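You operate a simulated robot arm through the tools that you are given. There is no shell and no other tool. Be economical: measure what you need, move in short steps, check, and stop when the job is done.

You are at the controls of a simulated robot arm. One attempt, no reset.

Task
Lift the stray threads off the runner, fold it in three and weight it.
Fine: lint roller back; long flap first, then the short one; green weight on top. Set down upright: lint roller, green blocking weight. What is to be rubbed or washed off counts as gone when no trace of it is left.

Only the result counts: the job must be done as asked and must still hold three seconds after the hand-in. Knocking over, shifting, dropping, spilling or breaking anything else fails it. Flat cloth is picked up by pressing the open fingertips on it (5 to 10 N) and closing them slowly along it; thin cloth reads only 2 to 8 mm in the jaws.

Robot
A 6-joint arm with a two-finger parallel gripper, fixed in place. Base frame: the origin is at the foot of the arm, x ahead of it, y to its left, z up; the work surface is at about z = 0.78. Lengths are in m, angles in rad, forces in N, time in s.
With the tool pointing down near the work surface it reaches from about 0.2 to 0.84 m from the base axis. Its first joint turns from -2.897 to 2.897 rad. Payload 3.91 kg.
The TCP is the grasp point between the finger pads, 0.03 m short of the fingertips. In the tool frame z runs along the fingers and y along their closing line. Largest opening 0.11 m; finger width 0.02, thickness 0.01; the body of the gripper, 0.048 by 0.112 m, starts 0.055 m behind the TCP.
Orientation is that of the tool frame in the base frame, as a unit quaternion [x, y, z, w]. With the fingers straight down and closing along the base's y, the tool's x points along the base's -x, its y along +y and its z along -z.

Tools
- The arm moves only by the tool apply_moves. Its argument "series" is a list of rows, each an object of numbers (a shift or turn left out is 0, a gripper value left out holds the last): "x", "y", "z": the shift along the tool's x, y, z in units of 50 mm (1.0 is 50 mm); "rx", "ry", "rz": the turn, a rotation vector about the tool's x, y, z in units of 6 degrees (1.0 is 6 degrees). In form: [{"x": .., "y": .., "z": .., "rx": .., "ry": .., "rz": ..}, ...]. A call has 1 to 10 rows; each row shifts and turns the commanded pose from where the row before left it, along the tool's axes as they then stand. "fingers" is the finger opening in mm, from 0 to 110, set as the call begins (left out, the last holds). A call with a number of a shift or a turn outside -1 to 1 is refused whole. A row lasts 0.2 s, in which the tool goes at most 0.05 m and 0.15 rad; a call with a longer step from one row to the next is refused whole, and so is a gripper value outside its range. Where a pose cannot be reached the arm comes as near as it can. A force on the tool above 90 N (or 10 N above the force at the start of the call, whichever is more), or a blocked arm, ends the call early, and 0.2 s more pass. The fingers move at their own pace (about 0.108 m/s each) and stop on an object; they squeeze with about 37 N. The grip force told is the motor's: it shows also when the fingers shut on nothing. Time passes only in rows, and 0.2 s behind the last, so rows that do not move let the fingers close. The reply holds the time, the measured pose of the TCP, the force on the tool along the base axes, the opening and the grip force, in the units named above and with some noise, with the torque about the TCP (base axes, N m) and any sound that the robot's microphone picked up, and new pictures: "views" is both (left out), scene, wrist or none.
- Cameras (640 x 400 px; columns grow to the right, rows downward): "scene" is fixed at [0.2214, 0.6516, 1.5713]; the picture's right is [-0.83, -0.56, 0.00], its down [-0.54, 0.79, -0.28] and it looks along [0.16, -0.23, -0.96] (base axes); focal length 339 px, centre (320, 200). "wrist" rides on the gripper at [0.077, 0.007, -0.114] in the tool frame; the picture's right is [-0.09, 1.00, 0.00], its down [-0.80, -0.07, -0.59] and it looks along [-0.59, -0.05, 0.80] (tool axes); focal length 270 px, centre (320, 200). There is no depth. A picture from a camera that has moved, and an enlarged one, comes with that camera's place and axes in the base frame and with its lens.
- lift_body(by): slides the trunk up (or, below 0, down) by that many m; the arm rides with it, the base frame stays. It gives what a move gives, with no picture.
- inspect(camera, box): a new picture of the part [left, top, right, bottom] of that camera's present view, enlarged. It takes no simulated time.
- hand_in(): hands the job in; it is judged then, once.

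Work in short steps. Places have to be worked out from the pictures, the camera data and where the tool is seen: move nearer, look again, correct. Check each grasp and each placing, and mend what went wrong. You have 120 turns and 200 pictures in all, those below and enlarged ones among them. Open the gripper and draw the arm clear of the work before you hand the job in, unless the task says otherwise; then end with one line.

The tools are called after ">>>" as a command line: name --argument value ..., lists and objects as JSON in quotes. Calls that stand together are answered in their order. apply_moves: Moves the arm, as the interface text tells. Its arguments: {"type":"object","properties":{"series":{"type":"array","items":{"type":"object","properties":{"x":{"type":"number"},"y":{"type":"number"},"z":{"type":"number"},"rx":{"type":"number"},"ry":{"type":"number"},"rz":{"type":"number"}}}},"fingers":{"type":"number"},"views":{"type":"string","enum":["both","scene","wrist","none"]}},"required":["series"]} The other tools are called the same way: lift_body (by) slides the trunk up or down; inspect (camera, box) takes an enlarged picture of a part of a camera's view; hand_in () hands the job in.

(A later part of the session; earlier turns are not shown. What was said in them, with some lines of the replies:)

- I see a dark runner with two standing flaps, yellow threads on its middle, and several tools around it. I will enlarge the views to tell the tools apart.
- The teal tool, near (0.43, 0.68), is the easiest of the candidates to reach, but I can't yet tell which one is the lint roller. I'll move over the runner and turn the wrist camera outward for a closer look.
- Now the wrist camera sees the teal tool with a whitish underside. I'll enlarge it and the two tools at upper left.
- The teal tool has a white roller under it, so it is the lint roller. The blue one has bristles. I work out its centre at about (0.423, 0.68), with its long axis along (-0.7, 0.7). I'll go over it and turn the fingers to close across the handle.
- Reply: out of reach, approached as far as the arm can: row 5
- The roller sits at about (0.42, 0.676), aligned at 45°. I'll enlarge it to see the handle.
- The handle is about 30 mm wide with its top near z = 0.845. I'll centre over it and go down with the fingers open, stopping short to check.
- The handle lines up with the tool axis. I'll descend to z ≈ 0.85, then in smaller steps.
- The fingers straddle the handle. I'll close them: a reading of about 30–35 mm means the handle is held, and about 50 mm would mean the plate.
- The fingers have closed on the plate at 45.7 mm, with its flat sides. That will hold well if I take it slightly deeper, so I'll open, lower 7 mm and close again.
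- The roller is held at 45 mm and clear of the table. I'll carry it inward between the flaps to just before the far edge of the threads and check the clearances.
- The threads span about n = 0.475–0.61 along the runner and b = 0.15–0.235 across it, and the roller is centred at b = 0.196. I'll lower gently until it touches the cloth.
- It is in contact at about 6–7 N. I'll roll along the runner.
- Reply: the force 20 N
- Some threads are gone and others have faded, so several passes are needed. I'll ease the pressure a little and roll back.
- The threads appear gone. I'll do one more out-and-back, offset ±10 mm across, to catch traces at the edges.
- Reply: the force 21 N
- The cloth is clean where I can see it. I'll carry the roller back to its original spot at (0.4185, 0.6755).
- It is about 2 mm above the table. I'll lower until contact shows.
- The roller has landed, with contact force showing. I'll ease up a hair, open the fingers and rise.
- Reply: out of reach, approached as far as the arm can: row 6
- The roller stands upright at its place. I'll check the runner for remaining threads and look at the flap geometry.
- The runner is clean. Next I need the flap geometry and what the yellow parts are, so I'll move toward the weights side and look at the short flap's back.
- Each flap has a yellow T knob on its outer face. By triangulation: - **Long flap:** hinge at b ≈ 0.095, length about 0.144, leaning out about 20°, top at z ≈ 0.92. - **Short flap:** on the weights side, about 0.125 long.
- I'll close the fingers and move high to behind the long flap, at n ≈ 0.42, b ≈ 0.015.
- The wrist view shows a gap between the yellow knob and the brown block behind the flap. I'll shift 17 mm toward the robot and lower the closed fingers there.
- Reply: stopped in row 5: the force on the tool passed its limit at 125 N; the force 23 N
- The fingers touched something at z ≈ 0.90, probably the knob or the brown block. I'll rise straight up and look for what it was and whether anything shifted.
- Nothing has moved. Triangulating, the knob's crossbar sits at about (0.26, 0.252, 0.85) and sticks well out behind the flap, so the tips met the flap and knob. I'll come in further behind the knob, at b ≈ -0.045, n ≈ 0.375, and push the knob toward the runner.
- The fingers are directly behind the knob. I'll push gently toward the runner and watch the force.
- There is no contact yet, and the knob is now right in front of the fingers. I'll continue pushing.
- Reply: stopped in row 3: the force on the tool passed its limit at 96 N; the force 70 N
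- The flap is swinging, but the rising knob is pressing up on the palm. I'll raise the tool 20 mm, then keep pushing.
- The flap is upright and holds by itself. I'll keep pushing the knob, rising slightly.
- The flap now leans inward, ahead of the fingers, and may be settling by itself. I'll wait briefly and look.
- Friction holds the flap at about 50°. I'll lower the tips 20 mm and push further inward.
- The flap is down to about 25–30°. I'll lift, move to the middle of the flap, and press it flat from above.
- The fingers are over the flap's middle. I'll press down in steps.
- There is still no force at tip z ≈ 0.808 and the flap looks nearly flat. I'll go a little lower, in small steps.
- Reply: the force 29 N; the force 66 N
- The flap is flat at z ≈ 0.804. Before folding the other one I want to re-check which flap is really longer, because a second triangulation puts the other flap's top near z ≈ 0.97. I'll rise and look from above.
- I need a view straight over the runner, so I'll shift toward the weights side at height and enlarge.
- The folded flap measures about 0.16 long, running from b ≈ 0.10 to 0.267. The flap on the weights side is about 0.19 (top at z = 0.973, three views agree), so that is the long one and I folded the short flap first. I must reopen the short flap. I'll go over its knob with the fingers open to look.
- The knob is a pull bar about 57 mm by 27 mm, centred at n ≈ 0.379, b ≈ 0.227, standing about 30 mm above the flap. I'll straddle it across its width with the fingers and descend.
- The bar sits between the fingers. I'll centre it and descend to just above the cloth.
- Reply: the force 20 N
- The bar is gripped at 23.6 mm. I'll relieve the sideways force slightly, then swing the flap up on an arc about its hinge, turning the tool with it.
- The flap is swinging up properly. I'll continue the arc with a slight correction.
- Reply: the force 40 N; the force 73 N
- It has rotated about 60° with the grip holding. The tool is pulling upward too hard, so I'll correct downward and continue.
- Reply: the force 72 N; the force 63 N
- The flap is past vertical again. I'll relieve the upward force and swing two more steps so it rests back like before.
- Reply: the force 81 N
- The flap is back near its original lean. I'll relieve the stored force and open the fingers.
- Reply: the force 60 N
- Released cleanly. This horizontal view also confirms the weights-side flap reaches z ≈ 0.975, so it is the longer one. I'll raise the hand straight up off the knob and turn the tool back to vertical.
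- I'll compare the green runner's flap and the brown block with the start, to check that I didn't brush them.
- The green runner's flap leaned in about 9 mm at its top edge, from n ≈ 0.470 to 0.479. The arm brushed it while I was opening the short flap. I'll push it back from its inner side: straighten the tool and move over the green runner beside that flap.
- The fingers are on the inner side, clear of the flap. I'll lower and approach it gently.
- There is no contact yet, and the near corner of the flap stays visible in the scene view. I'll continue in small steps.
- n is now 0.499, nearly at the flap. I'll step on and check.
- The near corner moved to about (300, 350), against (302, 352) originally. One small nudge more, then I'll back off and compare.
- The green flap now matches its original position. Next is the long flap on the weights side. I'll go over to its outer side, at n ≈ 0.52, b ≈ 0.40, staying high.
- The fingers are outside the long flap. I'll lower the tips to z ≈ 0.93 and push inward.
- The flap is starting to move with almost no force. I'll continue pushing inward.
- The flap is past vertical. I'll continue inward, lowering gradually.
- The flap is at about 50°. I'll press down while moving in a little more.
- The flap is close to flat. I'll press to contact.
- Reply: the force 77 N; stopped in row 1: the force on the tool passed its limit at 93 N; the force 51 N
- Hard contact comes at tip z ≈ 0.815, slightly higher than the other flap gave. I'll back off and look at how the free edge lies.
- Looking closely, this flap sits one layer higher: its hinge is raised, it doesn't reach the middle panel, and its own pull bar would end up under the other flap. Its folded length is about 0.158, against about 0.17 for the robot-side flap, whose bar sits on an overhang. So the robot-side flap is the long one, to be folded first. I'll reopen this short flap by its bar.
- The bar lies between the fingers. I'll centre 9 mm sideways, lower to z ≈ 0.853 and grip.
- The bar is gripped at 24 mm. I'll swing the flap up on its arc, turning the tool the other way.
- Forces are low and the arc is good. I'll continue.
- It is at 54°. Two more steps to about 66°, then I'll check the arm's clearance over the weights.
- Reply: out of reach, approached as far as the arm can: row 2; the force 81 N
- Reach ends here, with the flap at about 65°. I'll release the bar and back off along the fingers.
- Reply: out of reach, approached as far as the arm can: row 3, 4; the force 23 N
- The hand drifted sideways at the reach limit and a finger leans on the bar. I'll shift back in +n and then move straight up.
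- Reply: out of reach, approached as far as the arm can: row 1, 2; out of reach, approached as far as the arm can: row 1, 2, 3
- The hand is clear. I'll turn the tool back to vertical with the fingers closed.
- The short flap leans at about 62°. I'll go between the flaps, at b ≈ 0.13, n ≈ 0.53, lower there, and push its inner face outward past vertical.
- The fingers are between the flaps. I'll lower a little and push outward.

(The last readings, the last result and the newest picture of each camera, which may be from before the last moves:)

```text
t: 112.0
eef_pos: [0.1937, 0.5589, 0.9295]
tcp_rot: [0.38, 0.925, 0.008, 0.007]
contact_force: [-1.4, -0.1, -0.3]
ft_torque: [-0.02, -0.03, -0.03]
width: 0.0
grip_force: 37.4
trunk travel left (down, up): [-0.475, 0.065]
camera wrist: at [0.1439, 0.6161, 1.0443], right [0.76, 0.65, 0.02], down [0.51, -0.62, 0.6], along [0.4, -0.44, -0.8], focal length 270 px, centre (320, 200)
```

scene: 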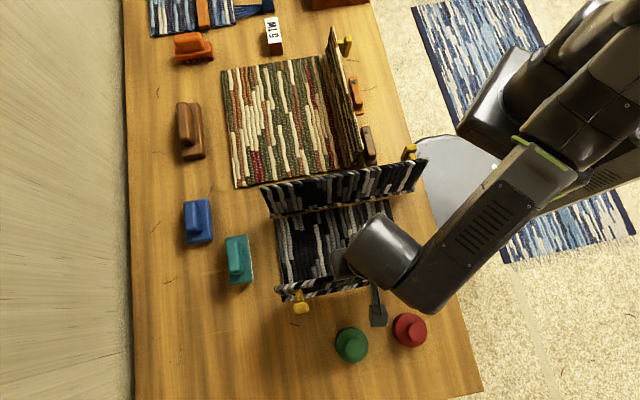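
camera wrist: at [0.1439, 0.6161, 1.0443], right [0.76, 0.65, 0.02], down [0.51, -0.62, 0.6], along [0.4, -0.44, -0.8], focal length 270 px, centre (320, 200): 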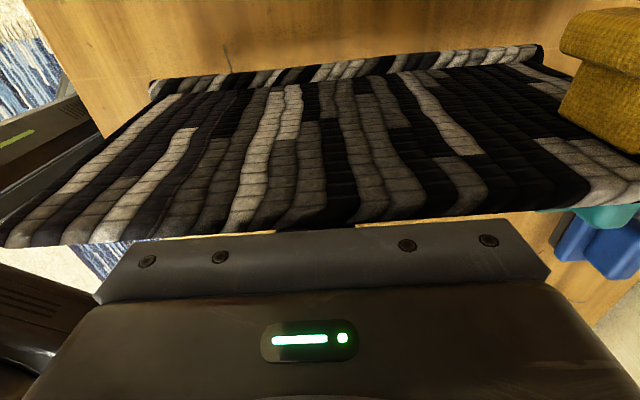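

The flap is near vertical. I'll push it another 40 mm outward to its original lean.

>>> apply_moves --series '[{"x": 0.3}, {"x": 0.3}, {"x": 0.2}, {}]' --views "both"

```text
t: 113.0
eef_pos: [0.1674, 0.5858, 0.9277]
tcp_rot: [0.379, 0.925, 0.008, 0.006]
contact_force: [-0.3, 0.4, -0.1]
ft_torque: [0.0, 0.0, -0.01]
width: 0.0
grip_force: 36.4
trunk travel left (down, up): [-0.475, 0.065]
camera wrist: at [0.1167, 0.6436, 1.0438], right [0.76, 0.65, 0.02], down [0.51, -0.62, 0.6], along [0.4, -0.45, -0.8], focal length 270 px, centre (320, 200)
```

scene: 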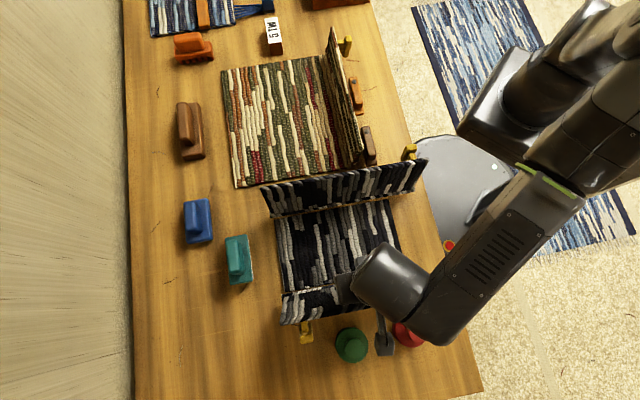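
wrist: 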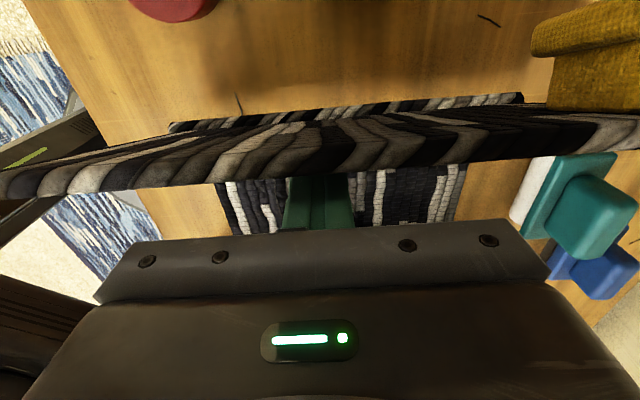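

The short flap is back at its outward lean. I'll lift out and go over to the outer side of the long flap, at n ≈ 0.425, between its bar and the green flap.

>>> apply_moves --series '[{"x": -0.6}, {"z": -0.9}, {"z": -0.9}, {"z": -0.9}, {"x": -0.9, "y": -0.35}, {"x": -0.9, "y": -0.35}, {"x": -0.9, "y": -0.35}, {"x": -0.9, "y": -0.35}, {"x": -0.9, "y": -0.35}, {"x": -0.85, "y": -0.4}]' --views "none"

>>> apply_moves --series '[{}]' --views "both"

```text
t: 115.2
eef_pos: [0.3019, 0.2981, 1.0614]
tcp_rot: [0.38, 0.925, 0.008, 0.005]
contact_force: [0.1, -0.2, 0.1]
ft_torque: [-0.04, 0.0, -0.02]
width: 0.0001
grip_force: 37.0
trunk travel left (down, up): [-0.475, 0.065]
```

```text
t: 115.6
eef_pos: [0.3009, 0.2997, 1.0603]
tcp_rot: [0.379, 0.925, 0.008, 0.006]
contact_force: [-1.0, 0.3, 0.4]
ft_torque: [0.02, 0.03, 0.01]
width: 0.0
grip_force: 36.8
trunk travel left (down, up): [-0.475, 0.065]
camera wrist: at [0.2499, 0.3582, 1.1753], right [0.76, 0.65, 0.02], down [0.51, -0.62, 0.6], along [0.4, -0.45, -0.8], focal length 270 px, centre (320, 200)
```

scene: 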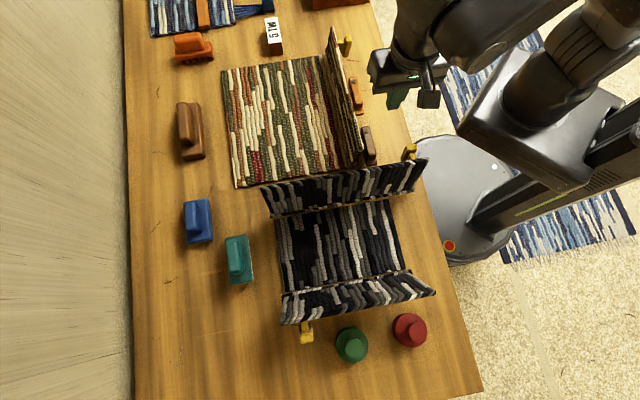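
wrist: 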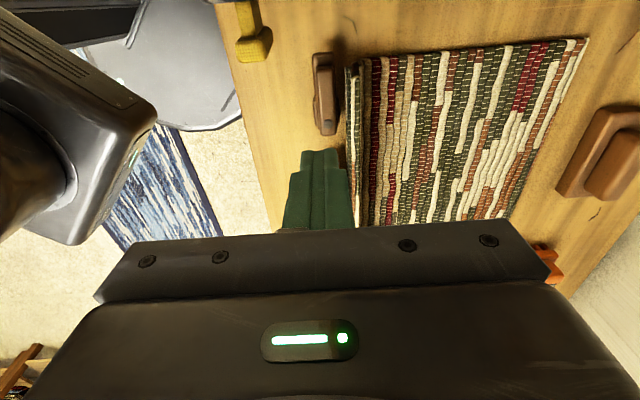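

The gap is clear below. I'll descend to tip z ≈ 0.88 and push toward the runner.

>>> apply_moves --series '[{"z": 0.8}, {"z": 0.8}, {"z": 0.8}, {"z": 0.6}, {}]' --views "none"

>>> apply_moves --series '[{"x": 0.3}, {"x": 0.3}, {"x": 0.3}, {"x": 0.3}, {}]' --views "both"

```text
t: 116.8
eef_pos: [0.3035, 0.2996, 0.9119]
tcp_rot: [0.379, 0.925, 0.008, 0.006]
contact_force: [-0.4, -0.4, 0.0]
ft_torque: [0.0, 0.01, 0.01]
width: 0.0
grip_force: 36.7
trunk travel left (down, up): [-0.475, 0.065]
```

```text
t: 118.0
eef_pos: [0.2608, 0.3421, 0.9115]
tcp_rot: [0.38, 0.925, 0.007, 0.006]
contact_force: [0.3, 0.6, -0.3]
ft_torque: [-0.01, -0.01, -0.02]
width: 0.0
grip_force: 37.1
trunk travel left (down, up): [-0.475, 0.065]
camera wrist: at [0.21, 0.4006, 1.0273], right [0.76, 0.65, 0.02], down [0.51, -0.62, 0.6], along [0.4, -0.45, -0.8], focal length 270 px, centre (320, 200)
```

scene: 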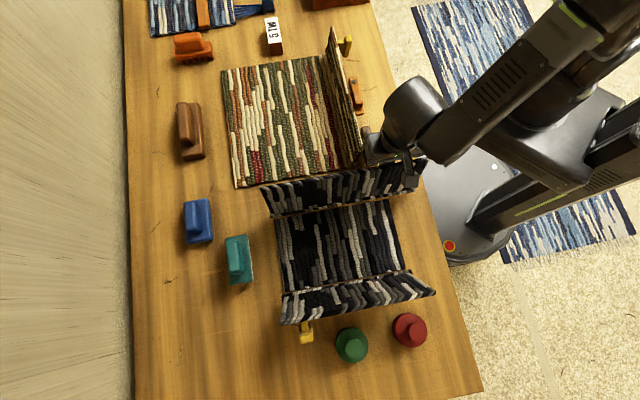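
wrist: 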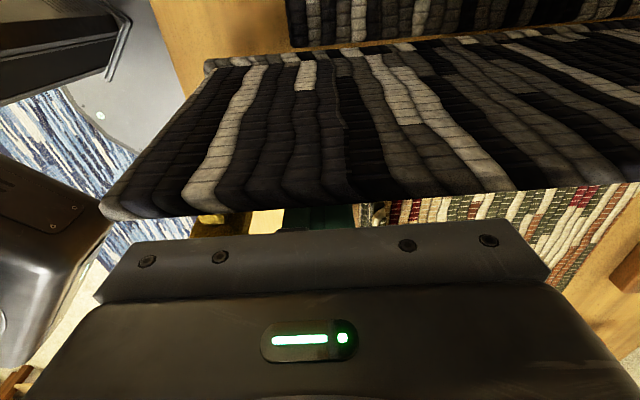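

Contact is about to happen, with the bar to the left of the fingers. I'll continue pushing.

>>> apply_moves --series '[{"x": 0.3}, {"x": 0.3}, {"x": 0.3}, {"x": 0.3}, {}]' --views "none"

>>> apply_moves --series '[{"x": 0.3}, {"x": 0.3}, {"x": 0.3}, {"x": 0.3, "z": 0.1}, {}]' --views "both"

```text
t: 119.2
eef_pos: [0.2181, 0.3843, 0.9102]
tcp_rot: [0.379, 0.925, 0.008, 0.006]
contact_force: [-0.3, -0.6, 0.3]
ft_torque: [0.0, 0.01, 0.06]
width: 0.0
grip_force: 36.7
trunk travel left (down, up): [-0.475, 0.065]
```

```text
t: 120.4
eef_pos: [0.1757, 0.4274, 0.906]
tcp_rot: [0.379, 0.925, 0.008, 0.006]
contact_force: [-1.4, -0.8, -0.4]
ft_torque: [-0.01, 0.03, -0.02]
width: 0.0001
grip_force: 37.0
trunk travel left (down, up): [-0.475, 0.065]
camera wrist: at [0.1246, 0.4857, 1.0215], right [0.76, 0.65, 0.02], down [0.51, -0.62, 0.6], along [0.4, -0.44, -0.8], focal length 270 px, centre (320, 200)
```

scene: 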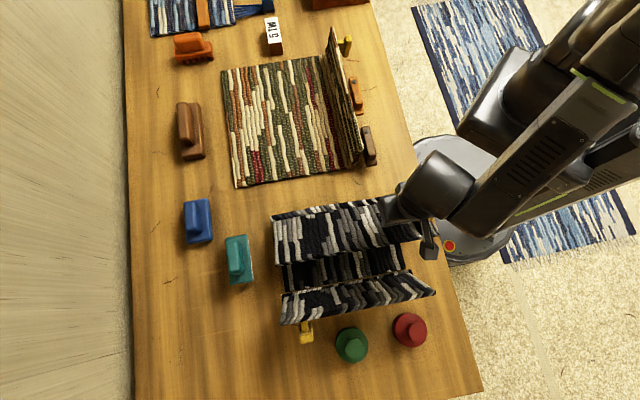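
wrist: 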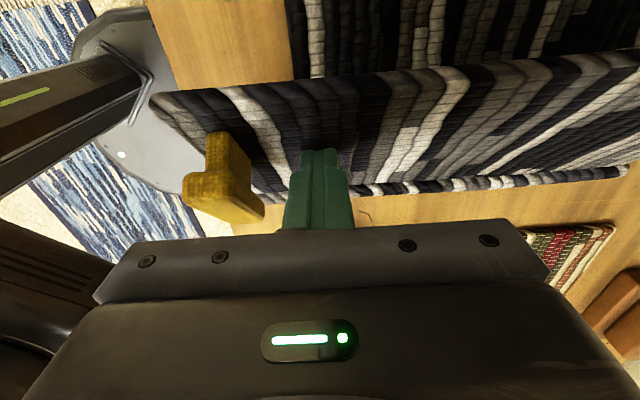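

The flap is at about 50°. I'll now press down to flatten it.

>>> apply_moves --series '[{"x": 0.1, "z": 0.3}, {"z": 0.3}, {"z": 0.3}, {"z": 0.3}, {"z": 0.15}, {}]' --views "none"

>>> apply_moves --series '[{"z": 0.08}, {"z": 0.04}, {}]' --views "both"

```text
t: 121.8
eef_pos: [0.1736, 0.4314, 0.8371]
tcp_rot: [0.38, 0.925, 0.008, 0.006]
contact_force: [-0.5, 0.1, -0.5]
ft_torque: [0.0, -0.02, -0.03]
width: 0.0
grip_force: 36.9
trunk travel left (down, up): [-0.475, 0.065]
```

```text
t: 122.6
eef_pos: [0.175, 0.4317, 0.8346]
tcp_rot: [0.379, 0.925, 0.009, 0.005]
contact_force: [-0.7, 1.0, 18.1]
ft_torque: [0.0, 0.2, 0.01]
width: 0.0
grip_force: 37.1
trunk travel left (down, up): [-0.475, 0.065]
camera wrist: at [0.1227, 0.4894, 0.9492], right [0.76, 0.65, 0.02], down [0.51, -0.62, 0.6], along [0.4, -0.44, -0.8], focal length 270 px, centre (320, 200)
```

scene: 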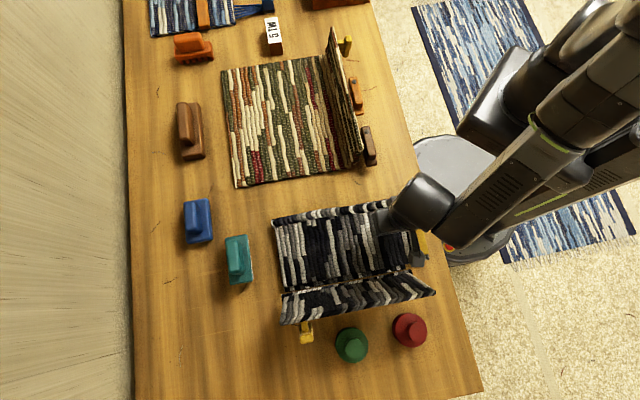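
wrist: 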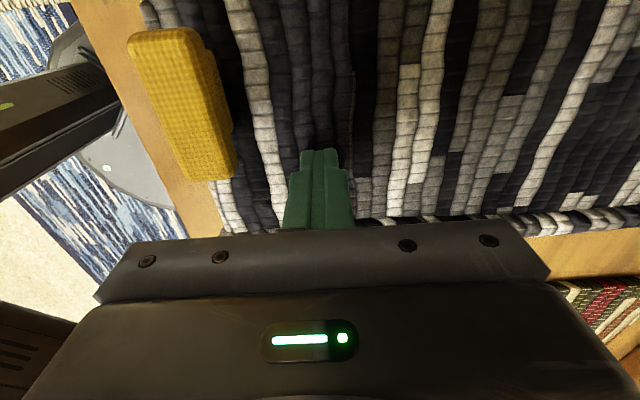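

The long flap is flat. Now back to the outer side of the short flap, as before.

>>> apply_moves --series '[{"z": -0.9}, {"z": -0.9}, {"z": -0.9}, {"z": -0.9}, {"z": -0.9}, {"x": 0.88, "y": 0.35}, {"x": 0.88, "y": 0.35}, {"x": 0.88, "y": 0.35}, {"x": 0.88, "y": 0.35}, {"x": 0.88, "y": 0.35}]' --views "none"

>>> apply_moves --series '[{"z": 0.9}, {"z": 0.9}, {"z": 0.2}, {"x": -0.5}, {"x": -0.3}, {}]' --views "both"

```text
t: 124.8
eef_pos: [0.0754, 0.647, 1.0588]
tcp_rot: [0.379, 0.925, 0.008, 0.005]
contact_force: [0.0, 0.2, -0.6]
ft_torque: [-0.04, 0.01, 0.02]
width: 0.0
grip_force: 36.5
trunk travel left (down, up): [-0.475, 0.065]
```

```text
t: 126.2
eef_pos: [0.1048, 0.6197, 0.959]
tcp_rot: [0.379, 0.925, 0.008, 0.007]
contact_force: [-0.4, -0.5, 0.8]
ft_torque: [-0.04, 0.01, 0.01]
width: 0.0
grip_force: 36.9
trunk travel left (down, up): [-0.475, 0.065]
camera wrist: at [0.0543, 0.6787, 1.0743], right [0.76, 0.65, 0.02], down [0.51, -0.62, 0.6], along [0.4, -0.45, -0.8], focal length 270 px, centre (320, 200)
```

scene: 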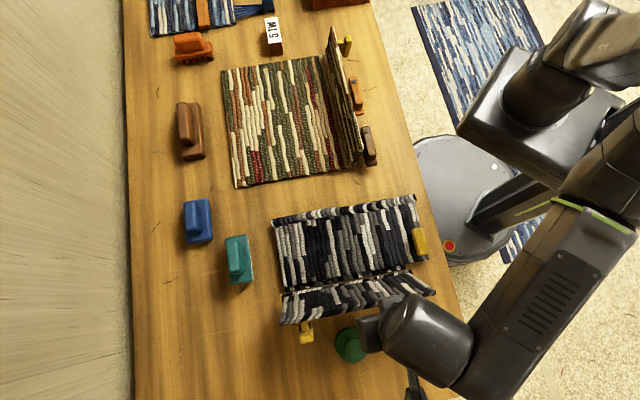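
wrist: 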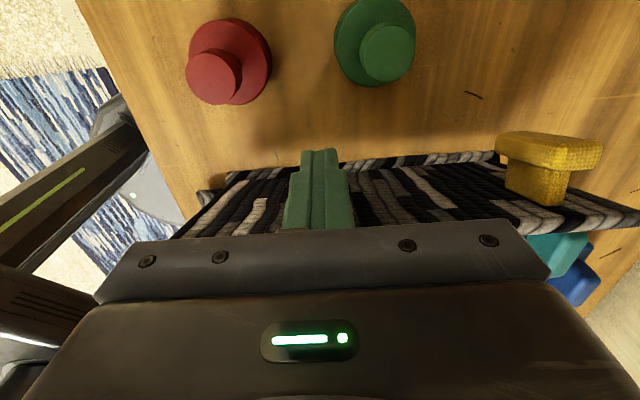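

The fingers are behind the short flap. I'll push it over as before.

>>> apply_moves --series '[{"x": -0.3}, {"x": -0.35}, {"x": -0.35}, {"x": -0.35}, {"x": -0.35}, {"x": -0.35}, {}]' --views "none"

>>> apply_moves --series '[{"x": -0.35, "z": 0.05}, {"x": -0.35, "z": 0.1}, {"x": -0.35, "z": 0.15}, {"x": -0.35, "z": 0.2}, {}]' --views "both"

```text
t: 127.8
eef_pos: [0.1797, 0.5466, 0.9589]
tcp_rot: [0.379, 0.925, 0.008, 0.005]
contact_force: [-1.5, -0.6, -0.5]
ft_torque: [0.01, -0.01, -0.01]
width: 0.0
grip_force: 36.7
trunk travel left (down, up): [-0.475, 0.065]
```

```text
t: 129.0
eef_pos: [0.2286, 0.4965, 0.9339]
tcp_rot: [0.38, 0.925, 0.009, 0.006]
contact_force: [-0.7, 0.2, -0.3]
ft_torque: [-0.01, 0.03, -0.02]
width: 0.0
grip_force: 36.7
trunk travel left (down, up): [-0.475, 0.065]
camera wrist: at [0.1778, 0.5554, 1.0486], right [0.76, 0.65, 0.02], down [0.51, -0.62, 0.6], along [0.4, -0.45, -0.8], focal length 270 px, centre (320, 200)
```

scene: 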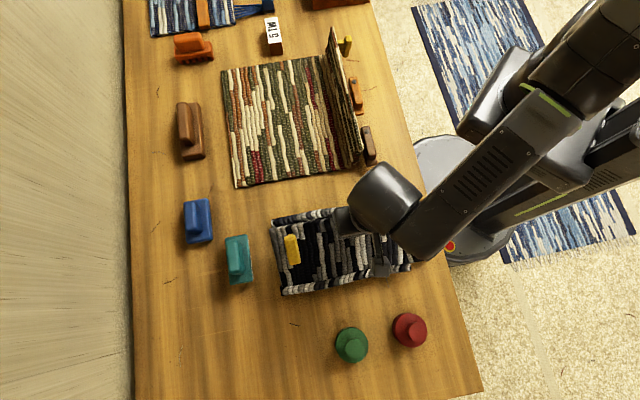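
wrist: 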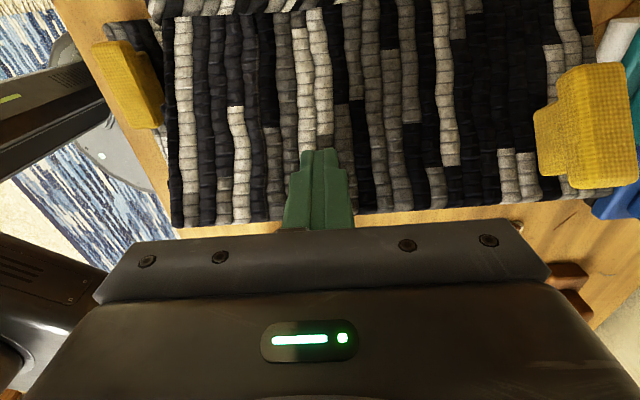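

The flap is leaning well in, and its edge clears the long flap's bar. I'll press down to flat.

>>> apply_moves --series '[{"x": -0.15, "z": 0.3}, {"x": -0.1, "z": 0.3}, {"z": 0.3}, {"z": 0.3}, {"z": 0.25}, {"z": 0.2}, {}]' --views "none"

>>> apply_moves --series '[{"z": 0.06}, {"z": 0.04}, {}]' --views "none"

```text
t: 130.6
eef_pos: [0.2383, 0.489, 0.852]
tcp_rot: [0.38, 0.925, 0.008, 0.006]
contact_force: [-0.1, -0.1, 0.4]
ft_torque: [0.0, 0.02, 0.03]
width: 0.0
grip_force: 36.8
trunk travel left (down, up): [-0.475, 0.065]
```

```text
t: 131.4
eef_pos: [0.2373, 0.4882, 0.8465]
tcp_rot: [0.379, 0.925, 0.007, 0.006]
contact_force: [0.8, 0.2, 0.2]
ft_torque: [-0.02, 0.04, 0.04]
width: 0.0003
grip_force: 37.2
trunk travel left (down, up): [-0.475, 0.065]
```

>>> apply_moves --series '[{"z": 0.05}, {}]' --views "none"

>>> apply_moves --series '[{"z": -0.4}, {"z": -0.9}, {"z": -0.9}, {"z": -0.9}, {"z": -0.9}, {"x": 0.9}, {"x": 0.9}, {}]' --views "both"

```text
t: 132.0
eef_pos: [0.2385, 0.4894, 0.8475]
tcp_rot: [0.379, 0.925, 0.01, 0.006]
contact_force: [1.8, -4.1, 21.9]
ft_torque: [-0.12, 0.11, 0.01]
width: 0.0
grip_force: 36.7
trunk travel left (down, up): [-0.475, 0.065]
```

```text
t: 133.8
eef_pos: [0.1685, 0.5498, 1.0433]
tcp_rot: [0.38, 0.925, 0.007, 0.006]
contact_force: [-0.5, -0.2, 0.5]
ft_torque: [-0.01, -0.01, 0.02]
width: 0.0
grip_force: 37.3
trunk travel left (down, up): [-0.475, 0.065]
camera wrist: at [0.1177, 0.608, 1.1588], right [0.76, 0.65, 0.02], down [0.51, -0.62, 0.6], along [0.4, -0.45, -0.8], focal length 270 px, centre (320, 200)
```

scene: 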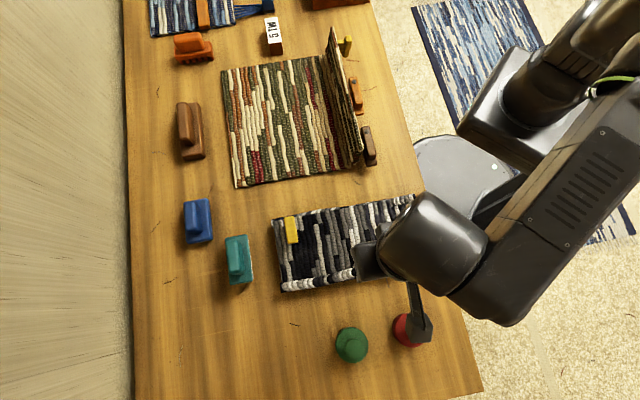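
wrist: 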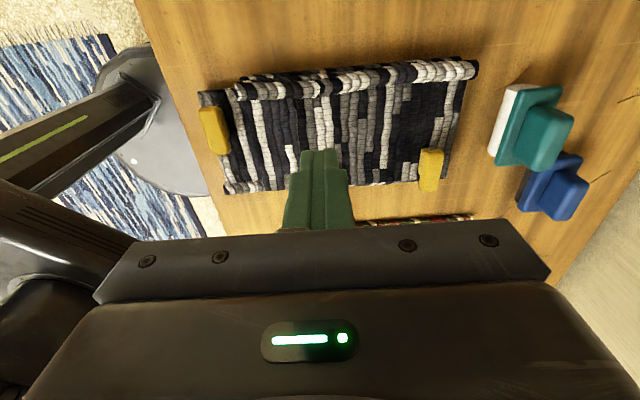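

Both flaps are folded flat with the short one on top, and both bars are clear. Next is the green weight: its knob top triangulates to about (0.115, 0.690, 0.854). I'll move above it with the fingers open.

>>> apply_moves --series '[{"x": 0.9, "y": 0.4}, {"x": 0.9, "y": 0.4}, {"x": 0.9, "y": 0.4}, {"z": 0.9}, {"z": 0.6}, {}]' --fingers 75 --views "wrist"

```text
t: 135.2
eef_pos: [0.1183, 0.6902, 0.9689]
tcp_rot: [0.38, 0.925, 0.008, 0.006]
contact_force: [0.2, 0.7, -0.1]
ft_torque: [0.0, -0.01, -0.02]
width: 0.0749
grip_force: 0.1
trunk travel left (down, up): [-0.475, 0.065]
camera wrist: at [0.0678, 0.7478, 1.0848], right [0.76, 0.65, 0.02], down [0.51, -0.62, 0.6], along [0.4, -0.45, -0.8], focal length 270 px, centre (320, 200)
```

wrist: 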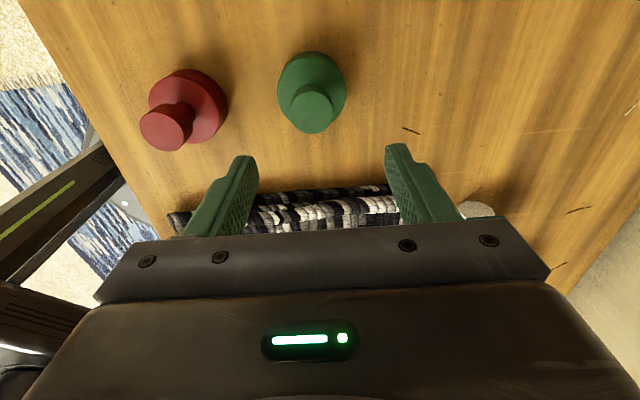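

Aligned within 5 mm. I'll descend so the tips reach about 20 mm down the knob, then grip.

>>> apply_moves --series '[{"y": -0.09, "x": 0.03}, {"z": 0.9}, {"z": 0.7}, {"z": 0.45}, {}]' --views "wrist"

>>> apply_moves --series '[{}, {}, {}]' --fingers 0 --views "wrist"

```text
t: 136.4
eef_pos: [0.1168, 0.6875, 0.8685]
tcp_rot: [0.379, 0.925, 0.008, 0.006]
contact_force: [-0.9, 0.0, 0.0]
ft_torque: [0.0, -0.02, -0.02]
width: 0.075
grip_force: 0.0
trunk travel left (down, up): [-0.475, 0.065]
camera wrist: at [0.0657, 0.7463, 0.9834], right [0.76, 0.65, 0.02], down [0.51, -0.62, 0.6], along [0.4, -0.44, -0.8], focal length 270 px, centre (320, 200)
```

wrist: 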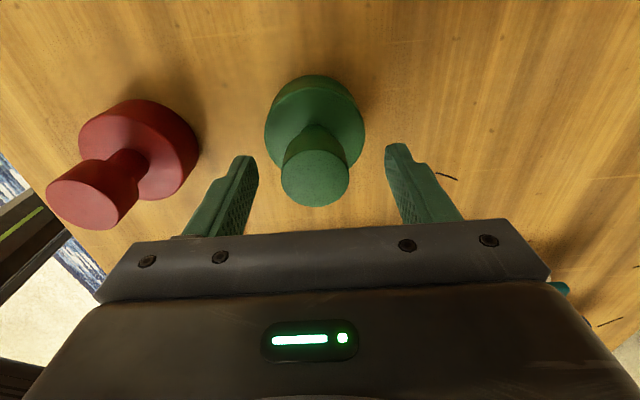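

```text
t: 137.2
eef_pos: [0.1159, 0.6866, 0.8695]
tcp_rot: [0.38, 0.925, 0.008, 0.006]
contact_force: [-1.2, -2.8, 0.6]
ft_torque: [-0.32, 0.4, 0.01]
width: 0.0358
grip_force: 36.6
trunk travel left (down, up): [-0.475, 0.065]
camera wrist: at [0.0653, 0.746, 0.9835], right [0.76, 0.65, 0.02], down [0.51, -0.62, 0.6], along [0.4, -0.45, -0.8], focal length 270 px, centre (320, 200)
```

wrist: 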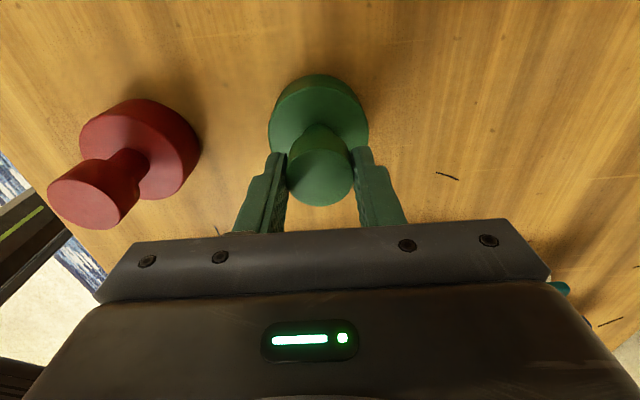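

The knob is held at 36 mm. I'll lift and check the weight.

>>> apply_moves --series '[{"z": -0.3}, {"z": -0.7}, {"z": -0.8}, {}]' --views "both"

```text
t: 138.2
eef_pos: [0.1132, 0.6836, 0.9574]
tcp_rot: [0.378, 0.926, 0.007, 0.005]
contact_force: [-0.4, 0.5, -7.3]
ft_torque: [-0.03, -0.04, 0.0]
width: 0.0356
grip_force: 37.0
trunk travel left (down, up): [-0.475, 0.065]
camera wrist: at [0.0632, 0.7435, 1.0718], right [0.76, 0.65, 0.02], down [0.51, -0.62, 0.6], along [0.4, -0.45, -0.8], focal length 270 px, centre (320, 200)
```

scene: 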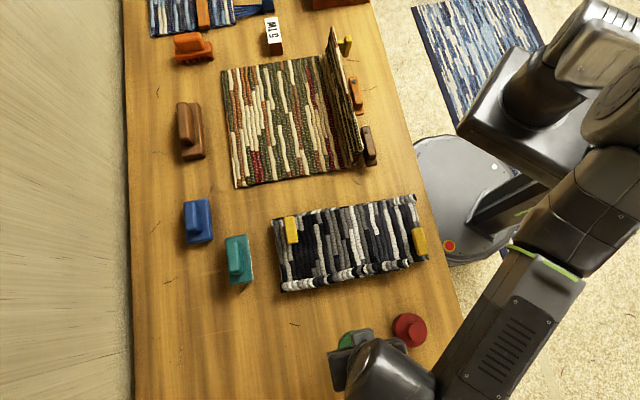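
wrist: 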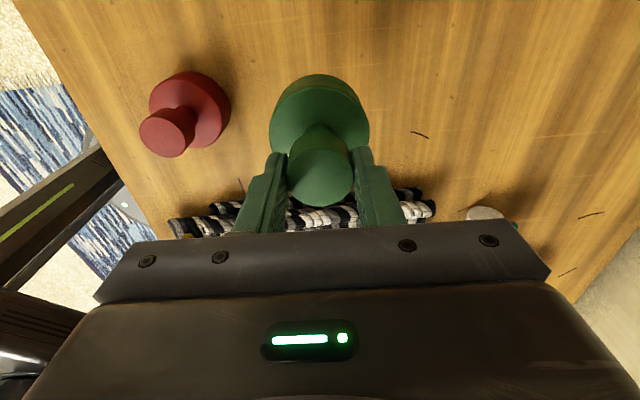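

The weight is held (about 0.7 kg). I'll carry it to the middle of the folded stack, n ≈ 0.53, b ≈ 0.185.

>>> apply_moves --series '[{"x": -0.87, "y": -0.13}, {"x": -0.87, "y": -0.13}, {"x": -0.87, "y": -0.13}, {"x": -0.87, "y": -0.13}, {"x": -0.87, "y": -0.13}, {}]' --views "both"

```text
t: 139.6
eef_pos: [0.2464, 0.5101, 0.9586]
tcp_rot: [0.379, 0.925, 0.008, 0.006]
contact_force: [-0.7, -1.1, -7.6]
ft_torque: [-0.02, -0.03, 0.01]
width: 0.0355
grip_force: 36.5
trunk travel left (down, up): [-0.475, 0.065]
camera wrist: at [0.195, 0.5691, 1.0734], right [0.76, 0.65, 0.02], down [0.51, -0.62, 0.6], along [0.4, -0.44, -0.8], focal length 270 px, centre (320, 200)
```

scene: 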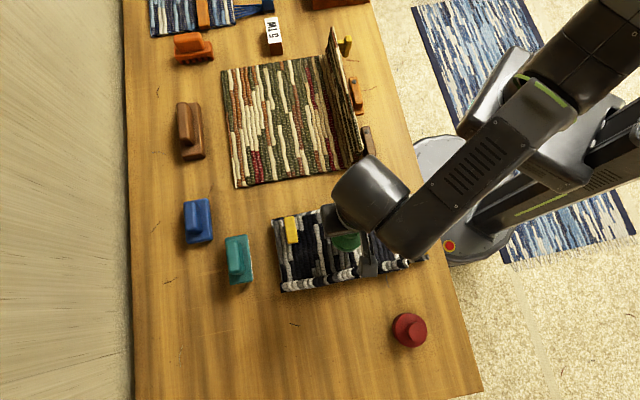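
wrist: 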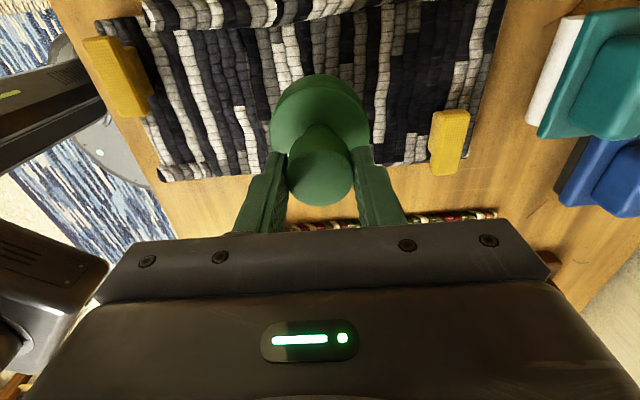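

The weight is centred over the stack. I'll lower it.

>>> apply_moves --series '[{"z": 0.4}, {"z": 0.4}, {"z": 0.14}, {}]' --views "none"

>>> apply_moves --series '[{"z": 0.06}, {}]' --views "none"

>>> apply_moves --series '[{"z": 0.04}, {}]' --views "none"

```text
t: 140.6
eef_pos: [0.2465, 0.5115, 0.9103]
tcp_rot: [0.38, 0.925, 0.008, 0.007]
contact_force: [-0.2, -1.2, -7.9]
ft_torque: [-0.02, 0.0, 0.0]
width: 0.0354
grip_force: 36.8
trunk travel left (down, up): [-0.475, 0.065]
```

```text
t: 141.2
eef_pos: [0.2471, 0.5115, 0.9079]
tcp_rot: [0.38, 0.925, 0.007, 0.005]
contact_force: [0.5, -0.9, -8.3]
ft_torque: [-0.02, -0.05, 0.01]
width: 0.0355
grip_force: 36.8
trunk travel left (down, up): [-0.475, 0.065]
```

```text
t: 141.8
eef_pos: [0.2478, 0.5115, 0.906]
tcp_rot: [0.379, 0.925, 0.008, 0.007]
contact_force: [-0.3, 0.2, -9.5]
ft_torque: [-0.01, 0.0, 0.0]
width: 0.0355
grip_force: 36.7
trunk travel left (down, up): [-0.475, 0.065]
```

>>> apply_moves --series '[{"z": 0.04}, {}]' --views "none"

>>> apply_moves --series '[{"z": 0.03}, {}]' --views "none"

```text
t: 142.4
eef_pos: [0.2475, 0.5095, 0.9056]
tcp_rot: [0.379, 0.925, 0.009, 0.006]
contact_force: [-0.6, -0.5, 11.5]
ft_torque: [-0.4, 0.4, 0.0]
width: 0.0356
grip_force: 36.7
trunk travel left (down, up): [-0.475, 0.065]
```

```text
t: 143.0
eef_pos: [0.2484, 0.5107, 0.9052]
tcp_rot: [0.38, 0.925, 0.011, 0.006]
contact_force: [1.7, 5.7, 28.8]
ft_torque: [-0.33, 0.62, -0.07]
width: 0.0359
grip_force: 36.4
trunk travel left (down, up): [-0.475, 0.065]
```

The weight has landed. I'll ease up 1 mm, open, and rise.

>>> apply_moves --series '[{"z": -0.03}, {}]' --views "none"

>>> apply_moves --series '[{}, {}]' --fingers 80 --views "none"

>>> apply_moves --series '[{"z": -0.5}, {"z": -0.9}, {"z": -0.9}, {"z": -0.9}, {"y": -0.95}, {"y": -0.95}, {"y": -0.95}, {"y": -0.95}, {}]' --views "both"

```text
t: 143.6
eef_pos: [0.2473, 0.5116, 0.906]
tcp_rot: [0.379, 0.925, 0.008, 0.006]
contact_force: [5.2, 8.7, 25.2]
ft_torque: [0.15, 0.36, -0.13]
width: 0.0358
grip_force: 37.4
trunk travel left (down, up): [-0.475, 0.065]
```

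```text
t: 144.2
eef_pos: [0.2476, 0.5107, 0.904]
tcp_rot: [0.38, 0.925, 0.007, 0.006]
contact_force: [0.1, -0.6, 0.0]
ft_torque: [0.02, 0.04, 0.01]
width: 0.0799
grip_force: 0.0
trunk travel left (down, up): [-0.475, 0.065]
```

```text
t: 146.2
eef_pos: [0.1115, 0.3765, 1.0578]
tcp_rot: [0.38, 0.925, 0.008, 0.007]
contact_force: [-0.6, -0.5, -0.1]
ft_torque: [-0.01, 0.01, 0.02]
width: 0.0801
grip_force: 0.1
trunk travel left (down, up): [-0.475, 0.065]
camera wrist: at [0.059, 0.4346, 1.1737], right [0.76, 0.65, 0.02], down [0.51, -0.62, 0.6], along [0.4, -0.45, -0.8], focal length 270 px, centre (320, 200)
```

scene: 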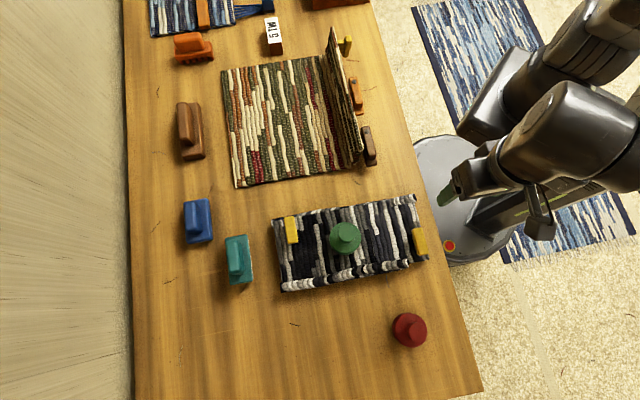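
wrist: 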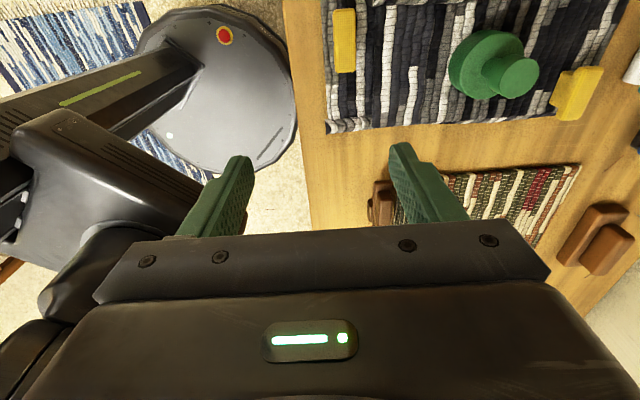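

The weight stands upright on the folded runner. I'll do a final check of the green flap, the brown and orange blocks, and the fold.

>>> inspect --camera "scene" --box '[300, 0, 440, 170]'

>>> inspect --camera "scene" --box '[210, 170, 450, 360]'

```text
2.35 times, centred on (370, 85) of scene
camera zoom: at [0.2214, 0.6516, 1.5713], right [-0.83, -0.56, 0.0], down [-0.54, 0.79, -0.28], along [0.16, -0.23, -0.96], focal length 798 px, centre (202, 471)
```

zoom: 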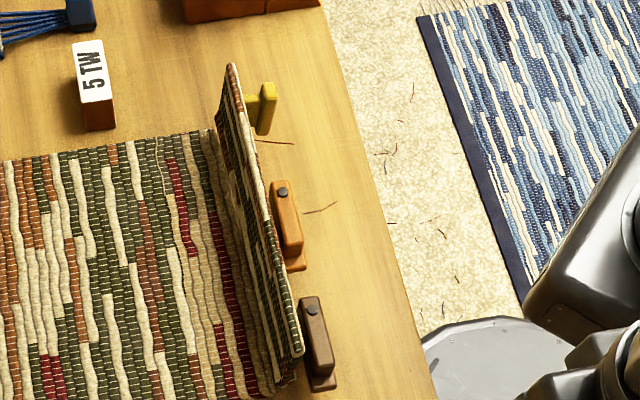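

```text
2.11 times, centred on (330, 265) of scene
camera zoom: at [0.2214, 0.6516, 1.5713], right [-0.83, -0.56, 0.0], down [-0.54, 0.79, -0.28], along [0.16, -0.23, -0.96], focal length 714 px, centre (299, 63)
```

zoom: 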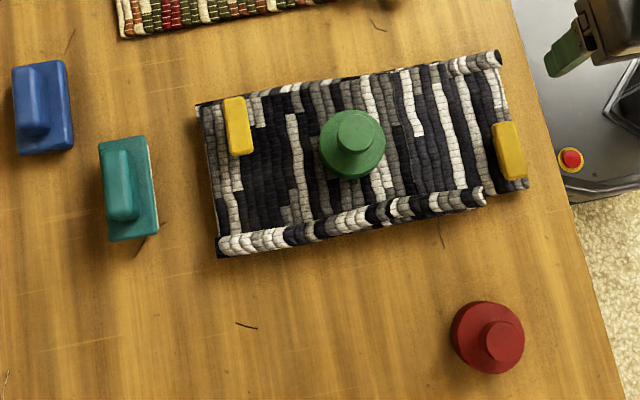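

The runner is folded flat with the weight upright on top, the lint roller is back in its place, and everything else matches the start picture. The gripper is open and clear, so I'll hand in.

>>> hand_in

```text
The job is handed in.
```

The threads are off the runner, the lint roller is back upright at its place, the long flap is folded under the short one, and the green weight stands on top. On the way I briefly folded the flaps in the wrong order and redid them, and the arm pushed the green runner's flap about 9 mm, which I set back to match the start picture.
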